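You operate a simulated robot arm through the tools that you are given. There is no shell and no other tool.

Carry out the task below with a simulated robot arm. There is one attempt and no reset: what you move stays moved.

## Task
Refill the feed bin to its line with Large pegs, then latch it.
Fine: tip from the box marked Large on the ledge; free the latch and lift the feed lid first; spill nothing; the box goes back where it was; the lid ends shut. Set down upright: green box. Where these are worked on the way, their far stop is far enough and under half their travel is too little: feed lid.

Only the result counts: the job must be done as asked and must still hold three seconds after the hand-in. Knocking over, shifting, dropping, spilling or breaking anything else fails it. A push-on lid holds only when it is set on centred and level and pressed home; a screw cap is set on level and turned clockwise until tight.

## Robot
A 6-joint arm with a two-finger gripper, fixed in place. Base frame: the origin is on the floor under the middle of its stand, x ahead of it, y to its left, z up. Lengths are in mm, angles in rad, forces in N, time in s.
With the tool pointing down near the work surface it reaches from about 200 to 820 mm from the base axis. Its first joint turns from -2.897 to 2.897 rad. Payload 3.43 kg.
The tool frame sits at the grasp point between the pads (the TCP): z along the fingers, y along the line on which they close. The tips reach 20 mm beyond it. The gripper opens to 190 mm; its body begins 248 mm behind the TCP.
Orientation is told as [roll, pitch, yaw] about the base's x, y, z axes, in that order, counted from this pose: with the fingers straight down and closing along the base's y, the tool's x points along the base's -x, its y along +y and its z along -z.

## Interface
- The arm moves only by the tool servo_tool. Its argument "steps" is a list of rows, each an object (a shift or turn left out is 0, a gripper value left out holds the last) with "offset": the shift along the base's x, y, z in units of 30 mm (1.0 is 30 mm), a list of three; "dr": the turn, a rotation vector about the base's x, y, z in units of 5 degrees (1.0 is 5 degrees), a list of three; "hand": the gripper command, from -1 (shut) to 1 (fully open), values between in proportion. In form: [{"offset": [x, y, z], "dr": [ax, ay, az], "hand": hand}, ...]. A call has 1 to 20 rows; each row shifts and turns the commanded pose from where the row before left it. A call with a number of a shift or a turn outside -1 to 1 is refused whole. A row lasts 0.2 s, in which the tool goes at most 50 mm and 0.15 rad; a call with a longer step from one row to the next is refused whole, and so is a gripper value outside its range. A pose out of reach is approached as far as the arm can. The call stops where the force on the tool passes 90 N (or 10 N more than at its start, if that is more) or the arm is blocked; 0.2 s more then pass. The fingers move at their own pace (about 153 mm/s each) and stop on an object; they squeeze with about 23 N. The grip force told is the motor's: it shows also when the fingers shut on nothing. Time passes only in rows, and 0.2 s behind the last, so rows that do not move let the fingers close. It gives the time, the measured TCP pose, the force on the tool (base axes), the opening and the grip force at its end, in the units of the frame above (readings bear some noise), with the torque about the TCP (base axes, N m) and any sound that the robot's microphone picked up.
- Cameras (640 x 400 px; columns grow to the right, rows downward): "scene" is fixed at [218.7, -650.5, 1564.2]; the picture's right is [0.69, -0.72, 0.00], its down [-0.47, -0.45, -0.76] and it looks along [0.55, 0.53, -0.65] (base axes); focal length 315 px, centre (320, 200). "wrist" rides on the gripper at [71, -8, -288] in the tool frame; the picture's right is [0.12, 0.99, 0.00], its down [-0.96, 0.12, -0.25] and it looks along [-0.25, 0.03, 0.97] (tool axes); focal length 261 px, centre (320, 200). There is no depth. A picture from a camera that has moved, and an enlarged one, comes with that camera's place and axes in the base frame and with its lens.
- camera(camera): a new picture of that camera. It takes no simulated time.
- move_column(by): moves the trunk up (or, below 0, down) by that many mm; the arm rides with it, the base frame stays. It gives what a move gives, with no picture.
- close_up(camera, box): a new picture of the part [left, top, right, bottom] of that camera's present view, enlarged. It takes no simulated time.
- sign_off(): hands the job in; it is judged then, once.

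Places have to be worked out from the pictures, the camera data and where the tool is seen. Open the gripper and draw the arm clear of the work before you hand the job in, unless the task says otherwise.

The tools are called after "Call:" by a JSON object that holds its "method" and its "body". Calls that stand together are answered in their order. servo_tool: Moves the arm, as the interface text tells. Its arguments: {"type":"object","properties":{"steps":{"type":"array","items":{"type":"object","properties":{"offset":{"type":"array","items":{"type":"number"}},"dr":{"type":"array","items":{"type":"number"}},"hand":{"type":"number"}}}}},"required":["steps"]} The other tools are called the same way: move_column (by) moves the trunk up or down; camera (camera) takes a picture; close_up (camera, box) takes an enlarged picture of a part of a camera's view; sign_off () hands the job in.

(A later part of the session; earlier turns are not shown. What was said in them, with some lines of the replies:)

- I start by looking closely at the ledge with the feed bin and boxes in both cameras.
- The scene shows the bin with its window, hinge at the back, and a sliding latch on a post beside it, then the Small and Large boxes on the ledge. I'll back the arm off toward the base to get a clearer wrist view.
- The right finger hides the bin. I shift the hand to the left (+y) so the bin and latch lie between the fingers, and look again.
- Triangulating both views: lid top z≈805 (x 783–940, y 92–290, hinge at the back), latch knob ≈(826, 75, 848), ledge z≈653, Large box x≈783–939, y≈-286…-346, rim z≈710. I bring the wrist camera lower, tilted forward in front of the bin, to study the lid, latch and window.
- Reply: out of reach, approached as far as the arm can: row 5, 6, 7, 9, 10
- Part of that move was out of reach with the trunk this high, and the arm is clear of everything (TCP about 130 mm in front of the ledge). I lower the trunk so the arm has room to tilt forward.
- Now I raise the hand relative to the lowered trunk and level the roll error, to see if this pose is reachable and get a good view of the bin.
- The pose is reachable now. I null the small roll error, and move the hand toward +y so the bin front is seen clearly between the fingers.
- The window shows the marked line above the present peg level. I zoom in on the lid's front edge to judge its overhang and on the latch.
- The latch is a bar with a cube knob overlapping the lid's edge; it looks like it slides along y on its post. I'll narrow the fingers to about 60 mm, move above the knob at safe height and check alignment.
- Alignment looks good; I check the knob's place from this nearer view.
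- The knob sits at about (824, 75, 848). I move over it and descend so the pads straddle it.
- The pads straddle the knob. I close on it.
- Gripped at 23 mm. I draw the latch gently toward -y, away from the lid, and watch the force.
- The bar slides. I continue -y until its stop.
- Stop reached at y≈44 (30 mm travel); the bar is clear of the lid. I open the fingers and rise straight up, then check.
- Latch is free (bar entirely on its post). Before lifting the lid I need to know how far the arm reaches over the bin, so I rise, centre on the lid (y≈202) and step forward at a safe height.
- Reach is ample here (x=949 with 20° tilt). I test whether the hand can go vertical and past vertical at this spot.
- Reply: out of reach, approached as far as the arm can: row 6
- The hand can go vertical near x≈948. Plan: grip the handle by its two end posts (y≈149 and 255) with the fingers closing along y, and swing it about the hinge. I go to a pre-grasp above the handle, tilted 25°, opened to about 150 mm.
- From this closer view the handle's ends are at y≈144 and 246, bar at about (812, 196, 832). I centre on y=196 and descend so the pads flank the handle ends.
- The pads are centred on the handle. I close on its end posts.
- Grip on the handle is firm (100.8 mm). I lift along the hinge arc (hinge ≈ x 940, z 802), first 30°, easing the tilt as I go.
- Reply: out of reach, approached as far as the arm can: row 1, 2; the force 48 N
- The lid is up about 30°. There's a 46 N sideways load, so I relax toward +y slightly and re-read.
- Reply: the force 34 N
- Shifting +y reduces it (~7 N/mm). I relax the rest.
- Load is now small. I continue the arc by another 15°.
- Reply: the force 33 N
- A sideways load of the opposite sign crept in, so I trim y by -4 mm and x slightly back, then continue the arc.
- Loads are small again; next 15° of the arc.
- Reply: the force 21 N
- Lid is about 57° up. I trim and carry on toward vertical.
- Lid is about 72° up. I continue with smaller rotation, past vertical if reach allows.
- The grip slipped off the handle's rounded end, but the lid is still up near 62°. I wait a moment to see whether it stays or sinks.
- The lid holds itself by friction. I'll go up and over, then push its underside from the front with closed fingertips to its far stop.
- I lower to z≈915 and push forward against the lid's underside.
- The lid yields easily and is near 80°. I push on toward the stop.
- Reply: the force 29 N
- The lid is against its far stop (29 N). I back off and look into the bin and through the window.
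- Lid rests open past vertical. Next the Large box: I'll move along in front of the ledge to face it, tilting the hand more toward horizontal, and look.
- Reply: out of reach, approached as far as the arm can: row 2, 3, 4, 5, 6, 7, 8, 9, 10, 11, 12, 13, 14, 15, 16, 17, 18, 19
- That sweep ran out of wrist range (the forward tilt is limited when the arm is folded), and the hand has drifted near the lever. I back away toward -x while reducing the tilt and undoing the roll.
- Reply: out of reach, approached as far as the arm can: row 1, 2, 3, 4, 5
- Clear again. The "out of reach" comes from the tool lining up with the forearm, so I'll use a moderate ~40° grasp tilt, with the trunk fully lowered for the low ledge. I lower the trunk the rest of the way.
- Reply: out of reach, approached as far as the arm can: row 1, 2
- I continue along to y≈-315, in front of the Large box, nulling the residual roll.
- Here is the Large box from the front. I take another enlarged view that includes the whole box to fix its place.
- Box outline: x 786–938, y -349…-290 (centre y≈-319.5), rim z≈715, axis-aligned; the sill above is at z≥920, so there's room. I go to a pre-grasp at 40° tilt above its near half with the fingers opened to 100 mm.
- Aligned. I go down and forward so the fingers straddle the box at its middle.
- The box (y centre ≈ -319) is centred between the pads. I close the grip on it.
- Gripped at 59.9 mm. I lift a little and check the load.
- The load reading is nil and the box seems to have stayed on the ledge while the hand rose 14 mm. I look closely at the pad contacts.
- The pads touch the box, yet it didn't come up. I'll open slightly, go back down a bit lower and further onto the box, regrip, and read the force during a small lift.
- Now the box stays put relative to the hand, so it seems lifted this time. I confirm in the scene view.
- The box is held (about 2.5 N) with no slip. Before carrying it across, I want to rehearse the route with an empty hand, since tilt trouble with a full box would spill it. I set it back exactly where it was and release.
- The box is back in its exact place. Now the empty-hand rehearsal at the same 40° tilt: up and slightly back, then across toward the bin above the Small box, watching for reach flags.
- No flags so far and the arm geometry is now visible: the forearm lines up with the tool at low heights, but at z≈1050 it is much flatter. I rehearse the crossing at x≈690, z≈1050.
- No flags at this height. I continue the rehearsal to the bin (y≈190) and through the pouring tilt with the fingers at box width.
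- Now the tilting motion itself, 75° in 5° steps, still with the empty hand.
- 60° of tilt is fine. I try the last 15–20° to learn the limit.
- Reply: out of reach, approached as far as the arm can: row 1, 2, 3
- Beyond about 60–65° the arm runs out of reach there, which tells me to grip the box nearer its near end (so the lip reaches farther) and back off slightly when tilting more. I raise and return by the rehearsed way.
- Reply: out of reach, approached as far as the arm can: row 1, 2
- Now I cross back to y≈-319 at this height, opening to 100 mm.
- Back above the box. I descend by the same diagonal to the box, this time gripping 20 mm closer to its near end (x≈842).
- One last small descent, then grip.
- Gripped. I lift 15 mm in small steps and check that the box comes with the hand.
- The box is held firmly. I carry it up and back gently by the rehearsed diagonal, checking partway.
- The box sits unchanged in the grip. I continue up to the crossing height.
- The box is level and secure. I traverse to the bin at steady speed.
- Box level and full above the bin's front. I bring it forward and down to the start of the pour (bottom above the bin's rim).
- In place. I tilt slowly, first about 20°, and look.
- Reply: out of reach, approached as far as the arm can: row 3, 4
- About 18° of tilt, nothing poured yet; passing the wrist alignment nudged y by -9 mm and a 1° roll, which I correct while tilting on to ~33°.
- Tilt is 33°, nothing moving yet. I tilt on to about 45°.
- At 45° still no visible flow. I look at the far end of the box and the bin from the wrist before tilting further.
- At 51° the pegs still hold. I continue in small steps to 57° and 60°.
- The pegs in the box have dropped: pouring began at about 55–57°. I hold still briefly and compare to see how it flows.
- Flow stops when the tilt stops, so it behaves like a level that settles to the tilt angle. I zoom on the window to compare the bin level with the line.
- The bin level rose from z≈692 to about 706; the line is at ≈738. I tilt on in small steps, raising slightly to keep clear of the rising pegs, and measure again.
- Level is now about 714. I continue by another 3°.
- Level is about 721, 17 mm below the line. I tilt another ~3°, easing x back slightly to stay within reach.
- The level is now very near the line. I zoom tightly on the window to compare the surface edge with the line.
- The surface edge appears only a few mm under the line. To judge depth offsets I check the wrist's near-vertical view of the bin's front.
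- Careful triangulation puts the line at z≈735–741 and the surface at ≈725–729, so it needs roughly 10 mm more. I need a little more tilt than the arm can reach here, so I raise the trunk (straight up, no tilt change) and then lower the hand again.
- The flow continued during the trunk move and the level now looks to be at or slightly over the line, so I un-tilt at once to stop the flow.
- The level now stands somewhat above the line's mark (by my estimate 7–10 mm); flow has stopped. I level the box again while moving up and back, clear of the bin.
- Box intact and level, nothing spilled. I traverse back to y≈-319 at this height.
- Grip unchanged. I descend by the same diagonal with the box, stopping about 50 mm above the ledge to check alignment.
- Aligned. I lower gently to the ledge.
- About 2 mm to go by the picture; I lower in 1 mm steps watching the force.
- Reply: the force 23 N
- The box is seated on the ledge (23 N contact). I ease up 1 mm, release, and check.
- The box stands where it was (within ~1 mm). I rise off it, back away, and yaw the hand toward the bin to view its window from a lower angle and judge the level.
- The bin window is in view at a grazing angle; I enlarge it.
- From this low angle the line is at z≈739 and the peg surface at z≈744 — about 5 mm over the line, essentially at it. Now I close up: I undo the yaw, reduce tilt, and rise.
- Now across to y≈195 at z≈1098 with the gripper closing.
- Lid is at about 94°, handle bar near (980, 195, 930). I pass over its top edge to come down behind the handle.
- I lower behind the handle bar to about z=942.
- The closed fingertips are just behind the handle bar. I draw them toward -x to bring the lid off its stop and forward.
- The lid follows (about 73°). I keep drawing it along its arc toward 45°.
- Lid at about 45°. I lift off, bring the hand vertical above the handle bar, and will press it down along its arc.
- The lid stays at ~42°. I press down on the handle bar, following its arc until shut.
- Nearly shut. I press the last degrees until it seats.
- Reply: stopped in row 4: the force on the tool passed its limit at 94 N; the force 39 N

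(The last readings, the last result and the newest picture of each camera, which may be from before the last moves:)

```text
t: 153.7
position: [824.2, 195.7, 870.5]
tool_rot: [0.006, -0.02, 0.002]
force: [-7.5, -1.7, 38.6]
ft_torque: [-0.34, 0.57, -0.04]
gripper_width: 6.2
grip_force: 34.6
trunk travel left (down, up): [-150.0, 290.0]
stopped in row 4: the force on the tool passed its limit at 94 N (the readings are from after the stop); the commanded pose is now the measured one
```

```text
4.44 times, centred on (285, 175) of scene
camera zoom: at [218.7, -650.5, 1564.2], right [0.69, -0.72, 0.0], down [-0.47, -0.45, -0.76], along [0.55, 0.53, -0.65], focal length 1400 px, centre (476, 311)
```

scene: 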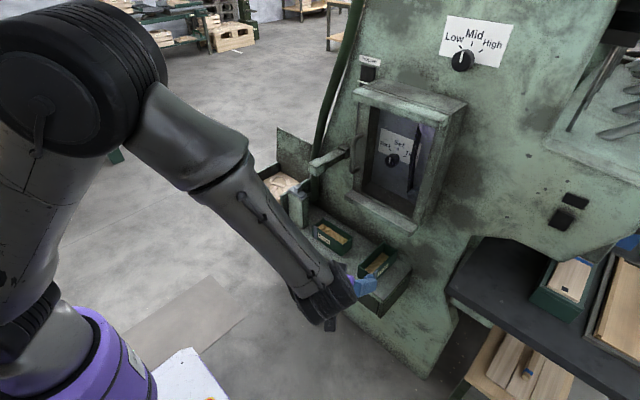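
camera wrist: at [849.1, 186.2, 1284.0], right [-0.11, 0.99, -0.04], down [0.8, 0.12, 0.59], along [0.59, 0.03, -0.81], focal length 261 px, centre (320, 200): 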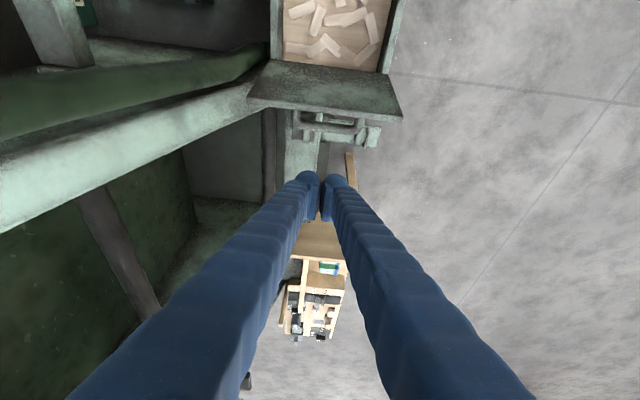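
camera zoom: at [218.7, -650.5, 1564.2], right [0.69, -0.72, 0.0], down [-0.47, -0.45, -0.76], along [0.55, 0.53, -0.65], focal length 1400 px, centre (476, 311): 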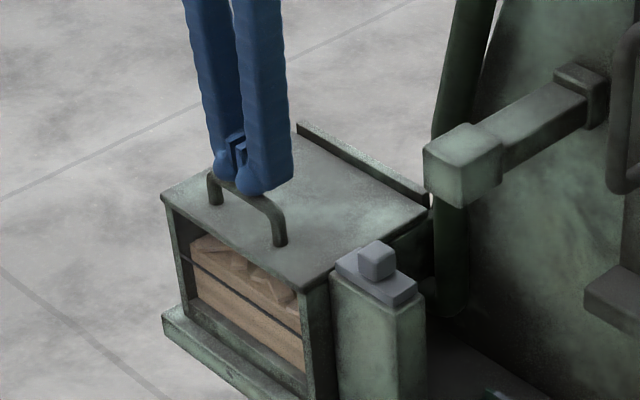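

The lid is down (force rose at contact, edge position matches the original closed one). I rise off, and check the lid from both cameras.

Call:
{"method": "servo_tool", "body": {"steps": [{"offset": [0, 0, 0.4]}, {"offset": [0, 0, 0.8]}, {"offset": [-0.5, 0, 0.9]}, {"offset": [-1, 0, 0.5]}, {"offset": [-1, 0, 0]}, {}]}}

Call:
{"method": "close_up", "body": {"camera": "scene", "box": [240, 150, 330, 230]}}

Call:
{"method": "camera", "body": {"camera": "wrist"}}

```text
t: 155.1
position: [748.1, 198.0, 941.3]
tool_rot: [0.006, -0.017, 0.0]
force: [-0.5, 0.4, 0.0]
ft_torque: [-0.02, -0.02, -0.01]
gripper_width: 0.1
grip_force: 34.1
trunk travel left (down, up): [-150.0, 290.0]
```

```text
5.00 times, centred on (285, 190) of scene
camera zoom: at [218.7, -650.5, 1564.2], right [0.69, -0.72, 0.0], down [-0.47, -0.45, -0.76], along [0.55, 0.53, -0.65], focal length 1575 px, centre (495, 250)
```

zoom: 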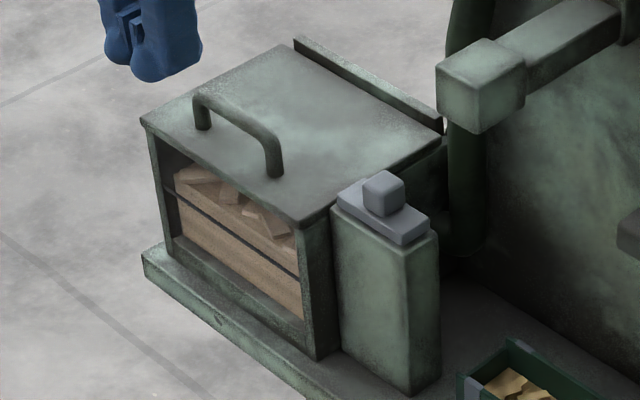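

```text
taken
camera wrist: at [673.4, 187.3, 1226.8], right [-0.12, 0.99, 0.0], down [0.96, 0.11, 0.26], along [0.26, 0.03, -0.96], focal length 261 px, centre (320, 200)
```

wrist: 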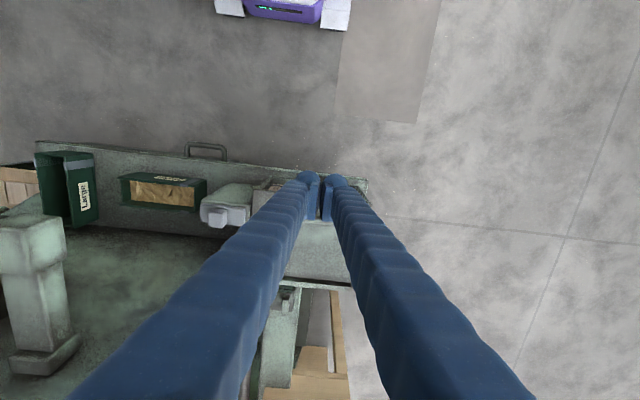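

Lid sits exactly as at the start. Now the latch: I go above the knob (y≈44) with the fingers at 60 mm and 20° tilt as before.

Call:
{"method": "servo_tool", "body": {"steps": [{"offset": [0.1, -0.6, 0.1], "dr": [0, -0.45, 0], "hand": -0.37}, {"offset": [0.1, -0.65, 0], "dr": [0, -0.5, 0]}, {"offset": [0.1, -0.65, 0], "dr": [0, -0.5, 0]}, {"offset": [0.1, -0.65, 0], "dr": [0, -0.5, 0]}, {"offset": [0.1, -0.65, 0], "dr": [0, -0.5, 0]}, {"offset": [0.1, -0.65, 0], "dr": [0, -0.5, 0]}, {"offset": [0.1, -0.65, 0], "dr": [0, -0.45, 0]}, {"offset": [0.1, -0.63, 0], "dr": [0, -0.4, 0]}, {}]}}

Call:
{"method": "close_up", "body": {"camera": "wrist", "box": [260, 150, 380, 225]}}

```text
t: 157.1
position: [773.5, 40.4, 945.4]
tool_rot: [0.007, -0.347, -0.001]
force: [-0.2, -0.2, 0.0]
ft_torque: [0.07, 0.01, 0.04]
gripper_width: 59.9
grip_force: 0.1
trunk travel left (down, up): [-150.0, 290.0]
```

```text
5.33 times, centred on (320, 188) of wrist
camera zoom: at [609.0, 31.2, 1189.9], right [-0.11, 0.99, -0.04], down [0.82, 0.11, 0.56], along [0.56, 0.04, -0.83], focal length 1390 px, centre (320, 267)
```

zoom: 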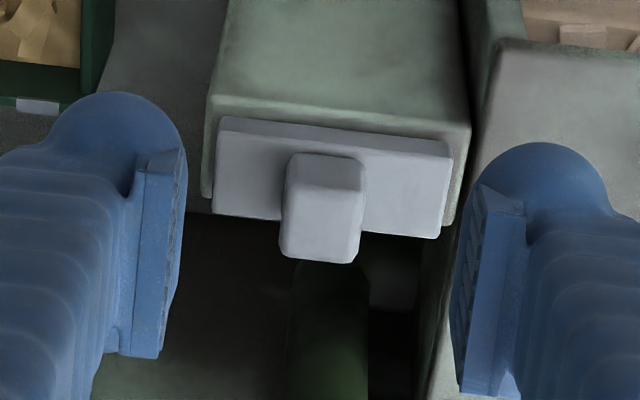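

Knob at y≈44. I align and descend to straddle it.

Call:
{"method": "servo_tool", "body": {"steps": [{"offset": [0.87, 0.12, 0], "dr": [-0.08, 0, 0]}, {"offset": [0.87, 0, 0]}, {"offset": [0, 0, -0.7]}, {"offset": [0, 0, -0.7]}, {"offset": [0, 0, -0.7]}, {"offset": [0, 0, -0.5]}, {"offset": [0, 0, -0.38]}, {}]}}

Call:
{"method": "close_up", "body": {"camera": "wrist", "box": [260, 150, 380, 225]}}

```text
t: 158.9
position: [825.2, 44.7, 856.6]
tool_rot: [-0.001, -0.349, 0.004]
force: [0.4, -0.2, 0.4]
ft_torque: [0.05, 0.01, -0.01]
gripper_width: 59.9
grip_force: 0.1
trunk travel left (down, up): [-150.0, 290.0]
```

```text
5.33 times, centred on (320, 188) of wrist
camera zoom: at [661.1, 37.7, 1101.0], right [-0.11, 0.99, -0.04], down [0.82, 0.12, 0.56], along [0.56, 0.03, -0.83], focal length 1390 px, centre (320, 267)
```

zoom: 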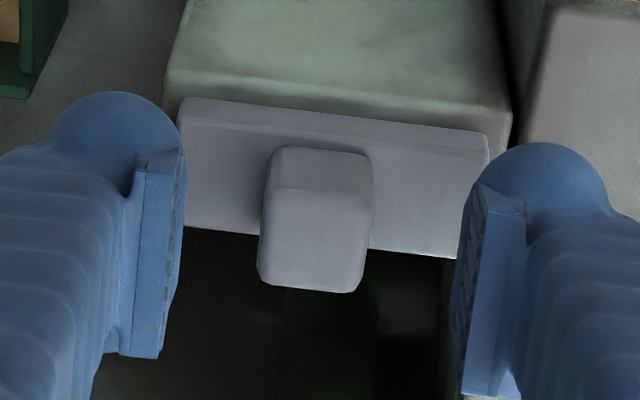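

Well centred. I close on the knob.

Call:
{"method": "servo_tool", "body": {"steps": [{"hand": -1}, {"hand": -1}, {"hand": -1}]}}

Call:
{"method": "servo_tool", "body": {"steps": [{"offset": [0, 0.2, 0]}, {"offset": [0, 0.2, 0]}, {"offset": [0, 0.2, 0]}, {"offset": [0, 0.2, 0]}, {"offset": [0, 0.12, 0]}, {}]}}

Call:
{"method": "close_up", "body": {"camera": "wrist", "box": [260, 150, 380, 225]}}

```text
t: 159.7
position: [825.5, 46.3, 855.3]
tool_rot: [-0.003, -0.347, 0.002]
force: [1.3, -0.8, -1.1]
ft_torque: [0.07, -0.05, -0.12]
gripper_width: 23.0
grip_force: 45.1
trunk travel left (down, up): [-150.0, 290.0]
```

```text
t: 161.1
position: [826.0, 72.8, 856.3]
tool_rot: [-0.001, -0.349, 0.004]
force: [-3.3, -0.5, -1.7]
ft_torque: [0.02, 0.08, -0.09]
gripper_width: 23.3
grip_force: 44.8
trunk travel left (down, up): [-150.0, 290.0]
```

```text
5.33 times, centred on (320, 188) of wrist
camera zoom: at [661.2, 65.2, 1101.0], right [-0.11, 0.99, -0.04], down [0.82, 0.12, 0.56], along [0.56, 0.03, -0.83], focal length 1390 px, centre (320, 267)
```

zoom: 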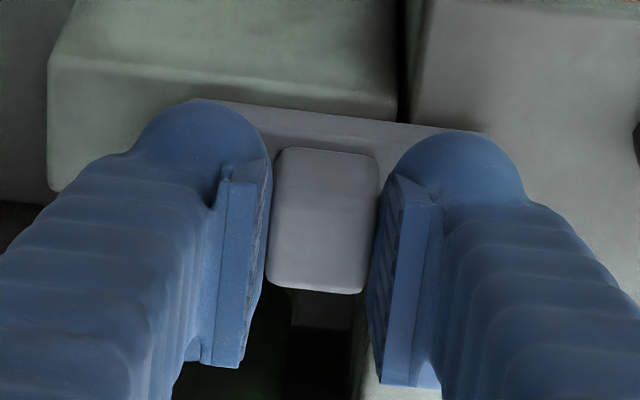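

Nearly home. I push the last millimetres to the stop.

Call:
{"method": "servo_tool", "body": {"steps": [{"offset": [0, 0.06, 0]}, {"offset": [0, 0.06, 0]}, {}]}}

```text
t: 161.9
position: [825.9, 73.3, 856.7]
tool_rot: [-0.003, -0.345, 0.002]
force: [-0.7, -25.7, 1.0]
ft_torque: [-0.22, 0.08, -0.01]
gripper_width: 22.9
grip_force: 45.2
trunk travel left (down, up): [-150.0, 290.0]
```

Latch is at its closed stop (26 N). I relax the load, open, and rise straight up and away.

Call:
{"method": "servo_tool", "body": {"steps": [{"offset": [0, -0.1, 0]}, {"hand": -0.45}, {"hand": -0.45}, {"offset": [0, 0, 0.6]}, {"offset": [0, 0, 0.9]}, {"offset": [0, 0, 0.9]}, {"offset": [-0.9, 0, 0.6]}, {"offset": [-1, 0, 0.3]}, {"offset": [-1, 0, 0]}, {"offset": [-1, 0, 0]}, {"offset": [-1, 0, 0]}, {"offset": [-1, 0, 0]}, {}]}}

Call:
{"method": "close_up", "body": {"camera": "scene", "box": [240, 150, 330, 230]}}

Call:
{"method": "camera", "body": {"camera": "scene"}}

Call:
{"method": "camera", "body": {"camera": "wrist"}}

```text
t: 164.7
position: [648.5, 73.9, 955.0]
tool_rot: [-0.001, -0.348, 0.003]
force: [-0.4, 0.1, -1.1]
ft_torque: [0.0, -0.02, -0.01]
gripper_width: 52.4
grip_force: 0.0
trunk travel left (down, up): [-150.0, 290.0]
```

```text
5.00 times, centred on (285, 190) of scene
camera zoom: at [218.7, -650.5, 1564.2], right [0.69, -0.72, 0.0], down [-0.47, -0.45, -0.76], along [0.55, 0.53, -0.65], focal length 1575 px, centre (495, 250)
```

zoom: 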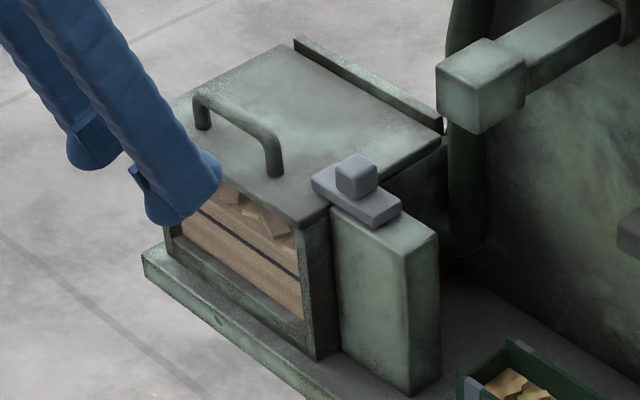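

```text
taken
```

scene: 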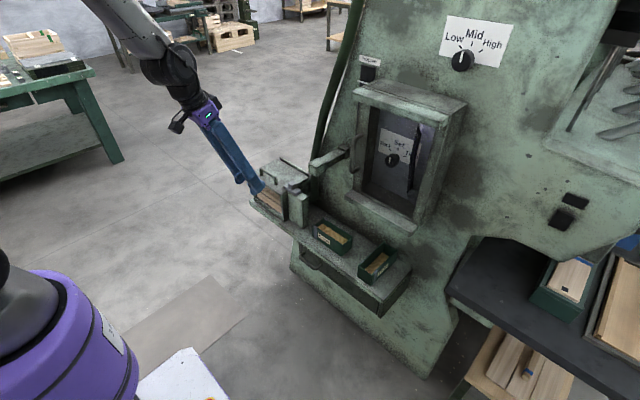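

```text
taken
camera wrist: at [484.0, 66.4, 1200.3], right [-0.11, 0.99, -0.04], down [0.82, 0.12, 0.56], along [0.56, 0.03, -0.83], focal length 261 px, centre (320, 200)
```

wrist: 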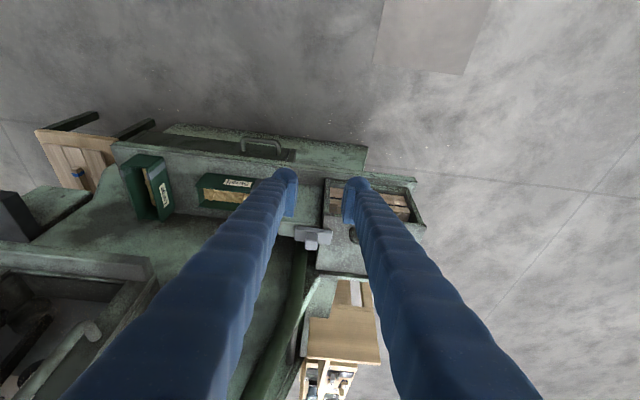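

Lid shut and latch over it exactly as at the start. I draw the arm clear, open the gripper, and compare the boxes with the first pictures.

Call:
{"method": "servo_tool", "body": {"steps": [{"offset": [-0.5, 0, 1], "dr": [0, 0.8, 0], "hand": 1}, {"offset": [-0.5, 0, 1], "dr": [0, 0.8, 0]}, {"offset": [-0.5, 0, 1], "dr": [0, 0.8, 0]}, {"offset": [-0.5, 0, 1], "dr": [0, 0.8, 0]}, {"offset": [-0.5, 0, 1], "dr": [0, 0.8, 0]}, {"offset": [-0.5, 0, 1]}, {}]}}

Call:
{"method": "close_up", "body": {"camera": "scene", "box": [300, 200, 420, 290]}}

Call:
{"method": "close_up", "body": {"camera": "scene", "box": [230, 140, 430, 320]}}

Call:
{"method": "close_up", "body": {"camera": "scene", "box": [252, 165, 302, 215]}}

```text
t: 166.3
position: [558.6, 74.9, 1135.0]
tool_rot: [-0.002, 0.001, 0.004]
force: [-0.3, -0.8, 0.5]
ft_torque: [0.0, -0.01, 0.01]
gripper_width: 190.2
grip_force: 0.1
trunk travel left (down, up): [-150.0, 290.0]
```

```text
4.44 times, centred on (360, 245) of scene
camera zoom: at [218.7, -650.5, 1564.2], right [0.69, -0.72, 0.0], down [-0.47, -0.45, -0.76], along [0.55, 0.53, -0.65], focal length 1400 px, centre (142, 0)
```

zoom: 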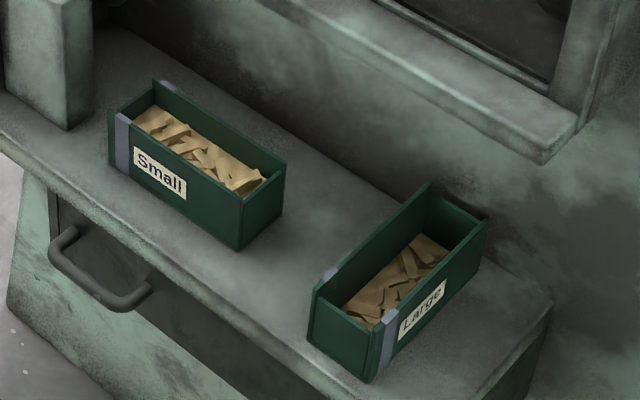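

```text
2.22 times, centred on (330, 230) of scene
camera zoom: at [218.7, -650.5, 1564.2], right [0.69, -0.72, 0.0], down [-0.47, -0.45, -0.76], along [0.55, 0.53, -0.65], focal length 700 px, centre (298, 133)
```

zoom: 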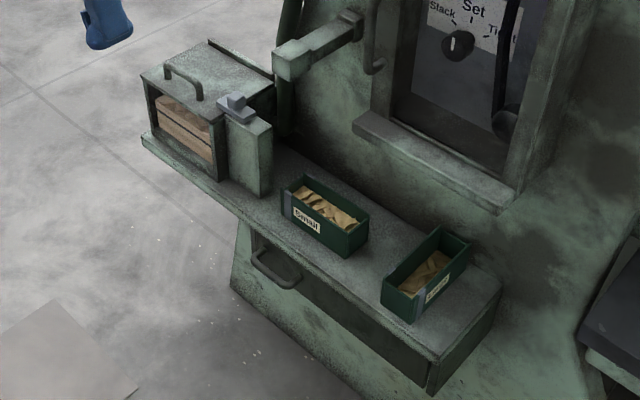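

```text
8.00 times, centred on (277, 190) of scene
camera zoom: at [218.7, -650.5, 1564.2], right [0.69, -0.72, 0.0], down [-0.47, -0.45, -0.76], along [0.55, 0.53, -0.65], focal length 2521 px, centre (664, 280)
```

zoom: 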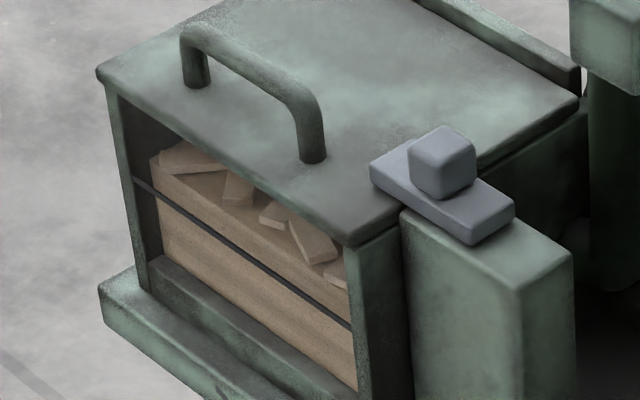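

Large and Small boxes stand where they were. The lid is shut, the latch is back over it, and I see no spilled pegs. The pegs stand a few mm above the line, and I have no way to take any back out. The arm is clear with the gripper open, so I hand the job in.

Call:
{"method": "sign_off", "body": {}}

```text
The job is handed in.
```

I refilled the feed bin with Large pegs, shut and latched the lid, and handed the job in. **The fill is slightly high:** the pegs stand about 5 mm above the line by my estimate from the pictures. They kept flowing while I raised the trunk with the box still tipped, and I had no way to take any back out.

- **Latch and lid:** I slid the latch free, opened the lid to its far stop and left it open while pouring. It is now shut, and the latch is back at its closed stop.
- **Large box:** it is upright on the ledge within about 1 mm of where it started, with some pegs left in it.
- **Spills and other items:** I saw no spilled pegs, and the Small box has not moved.
- **Arm:** it is clear of the work with the gripper open.
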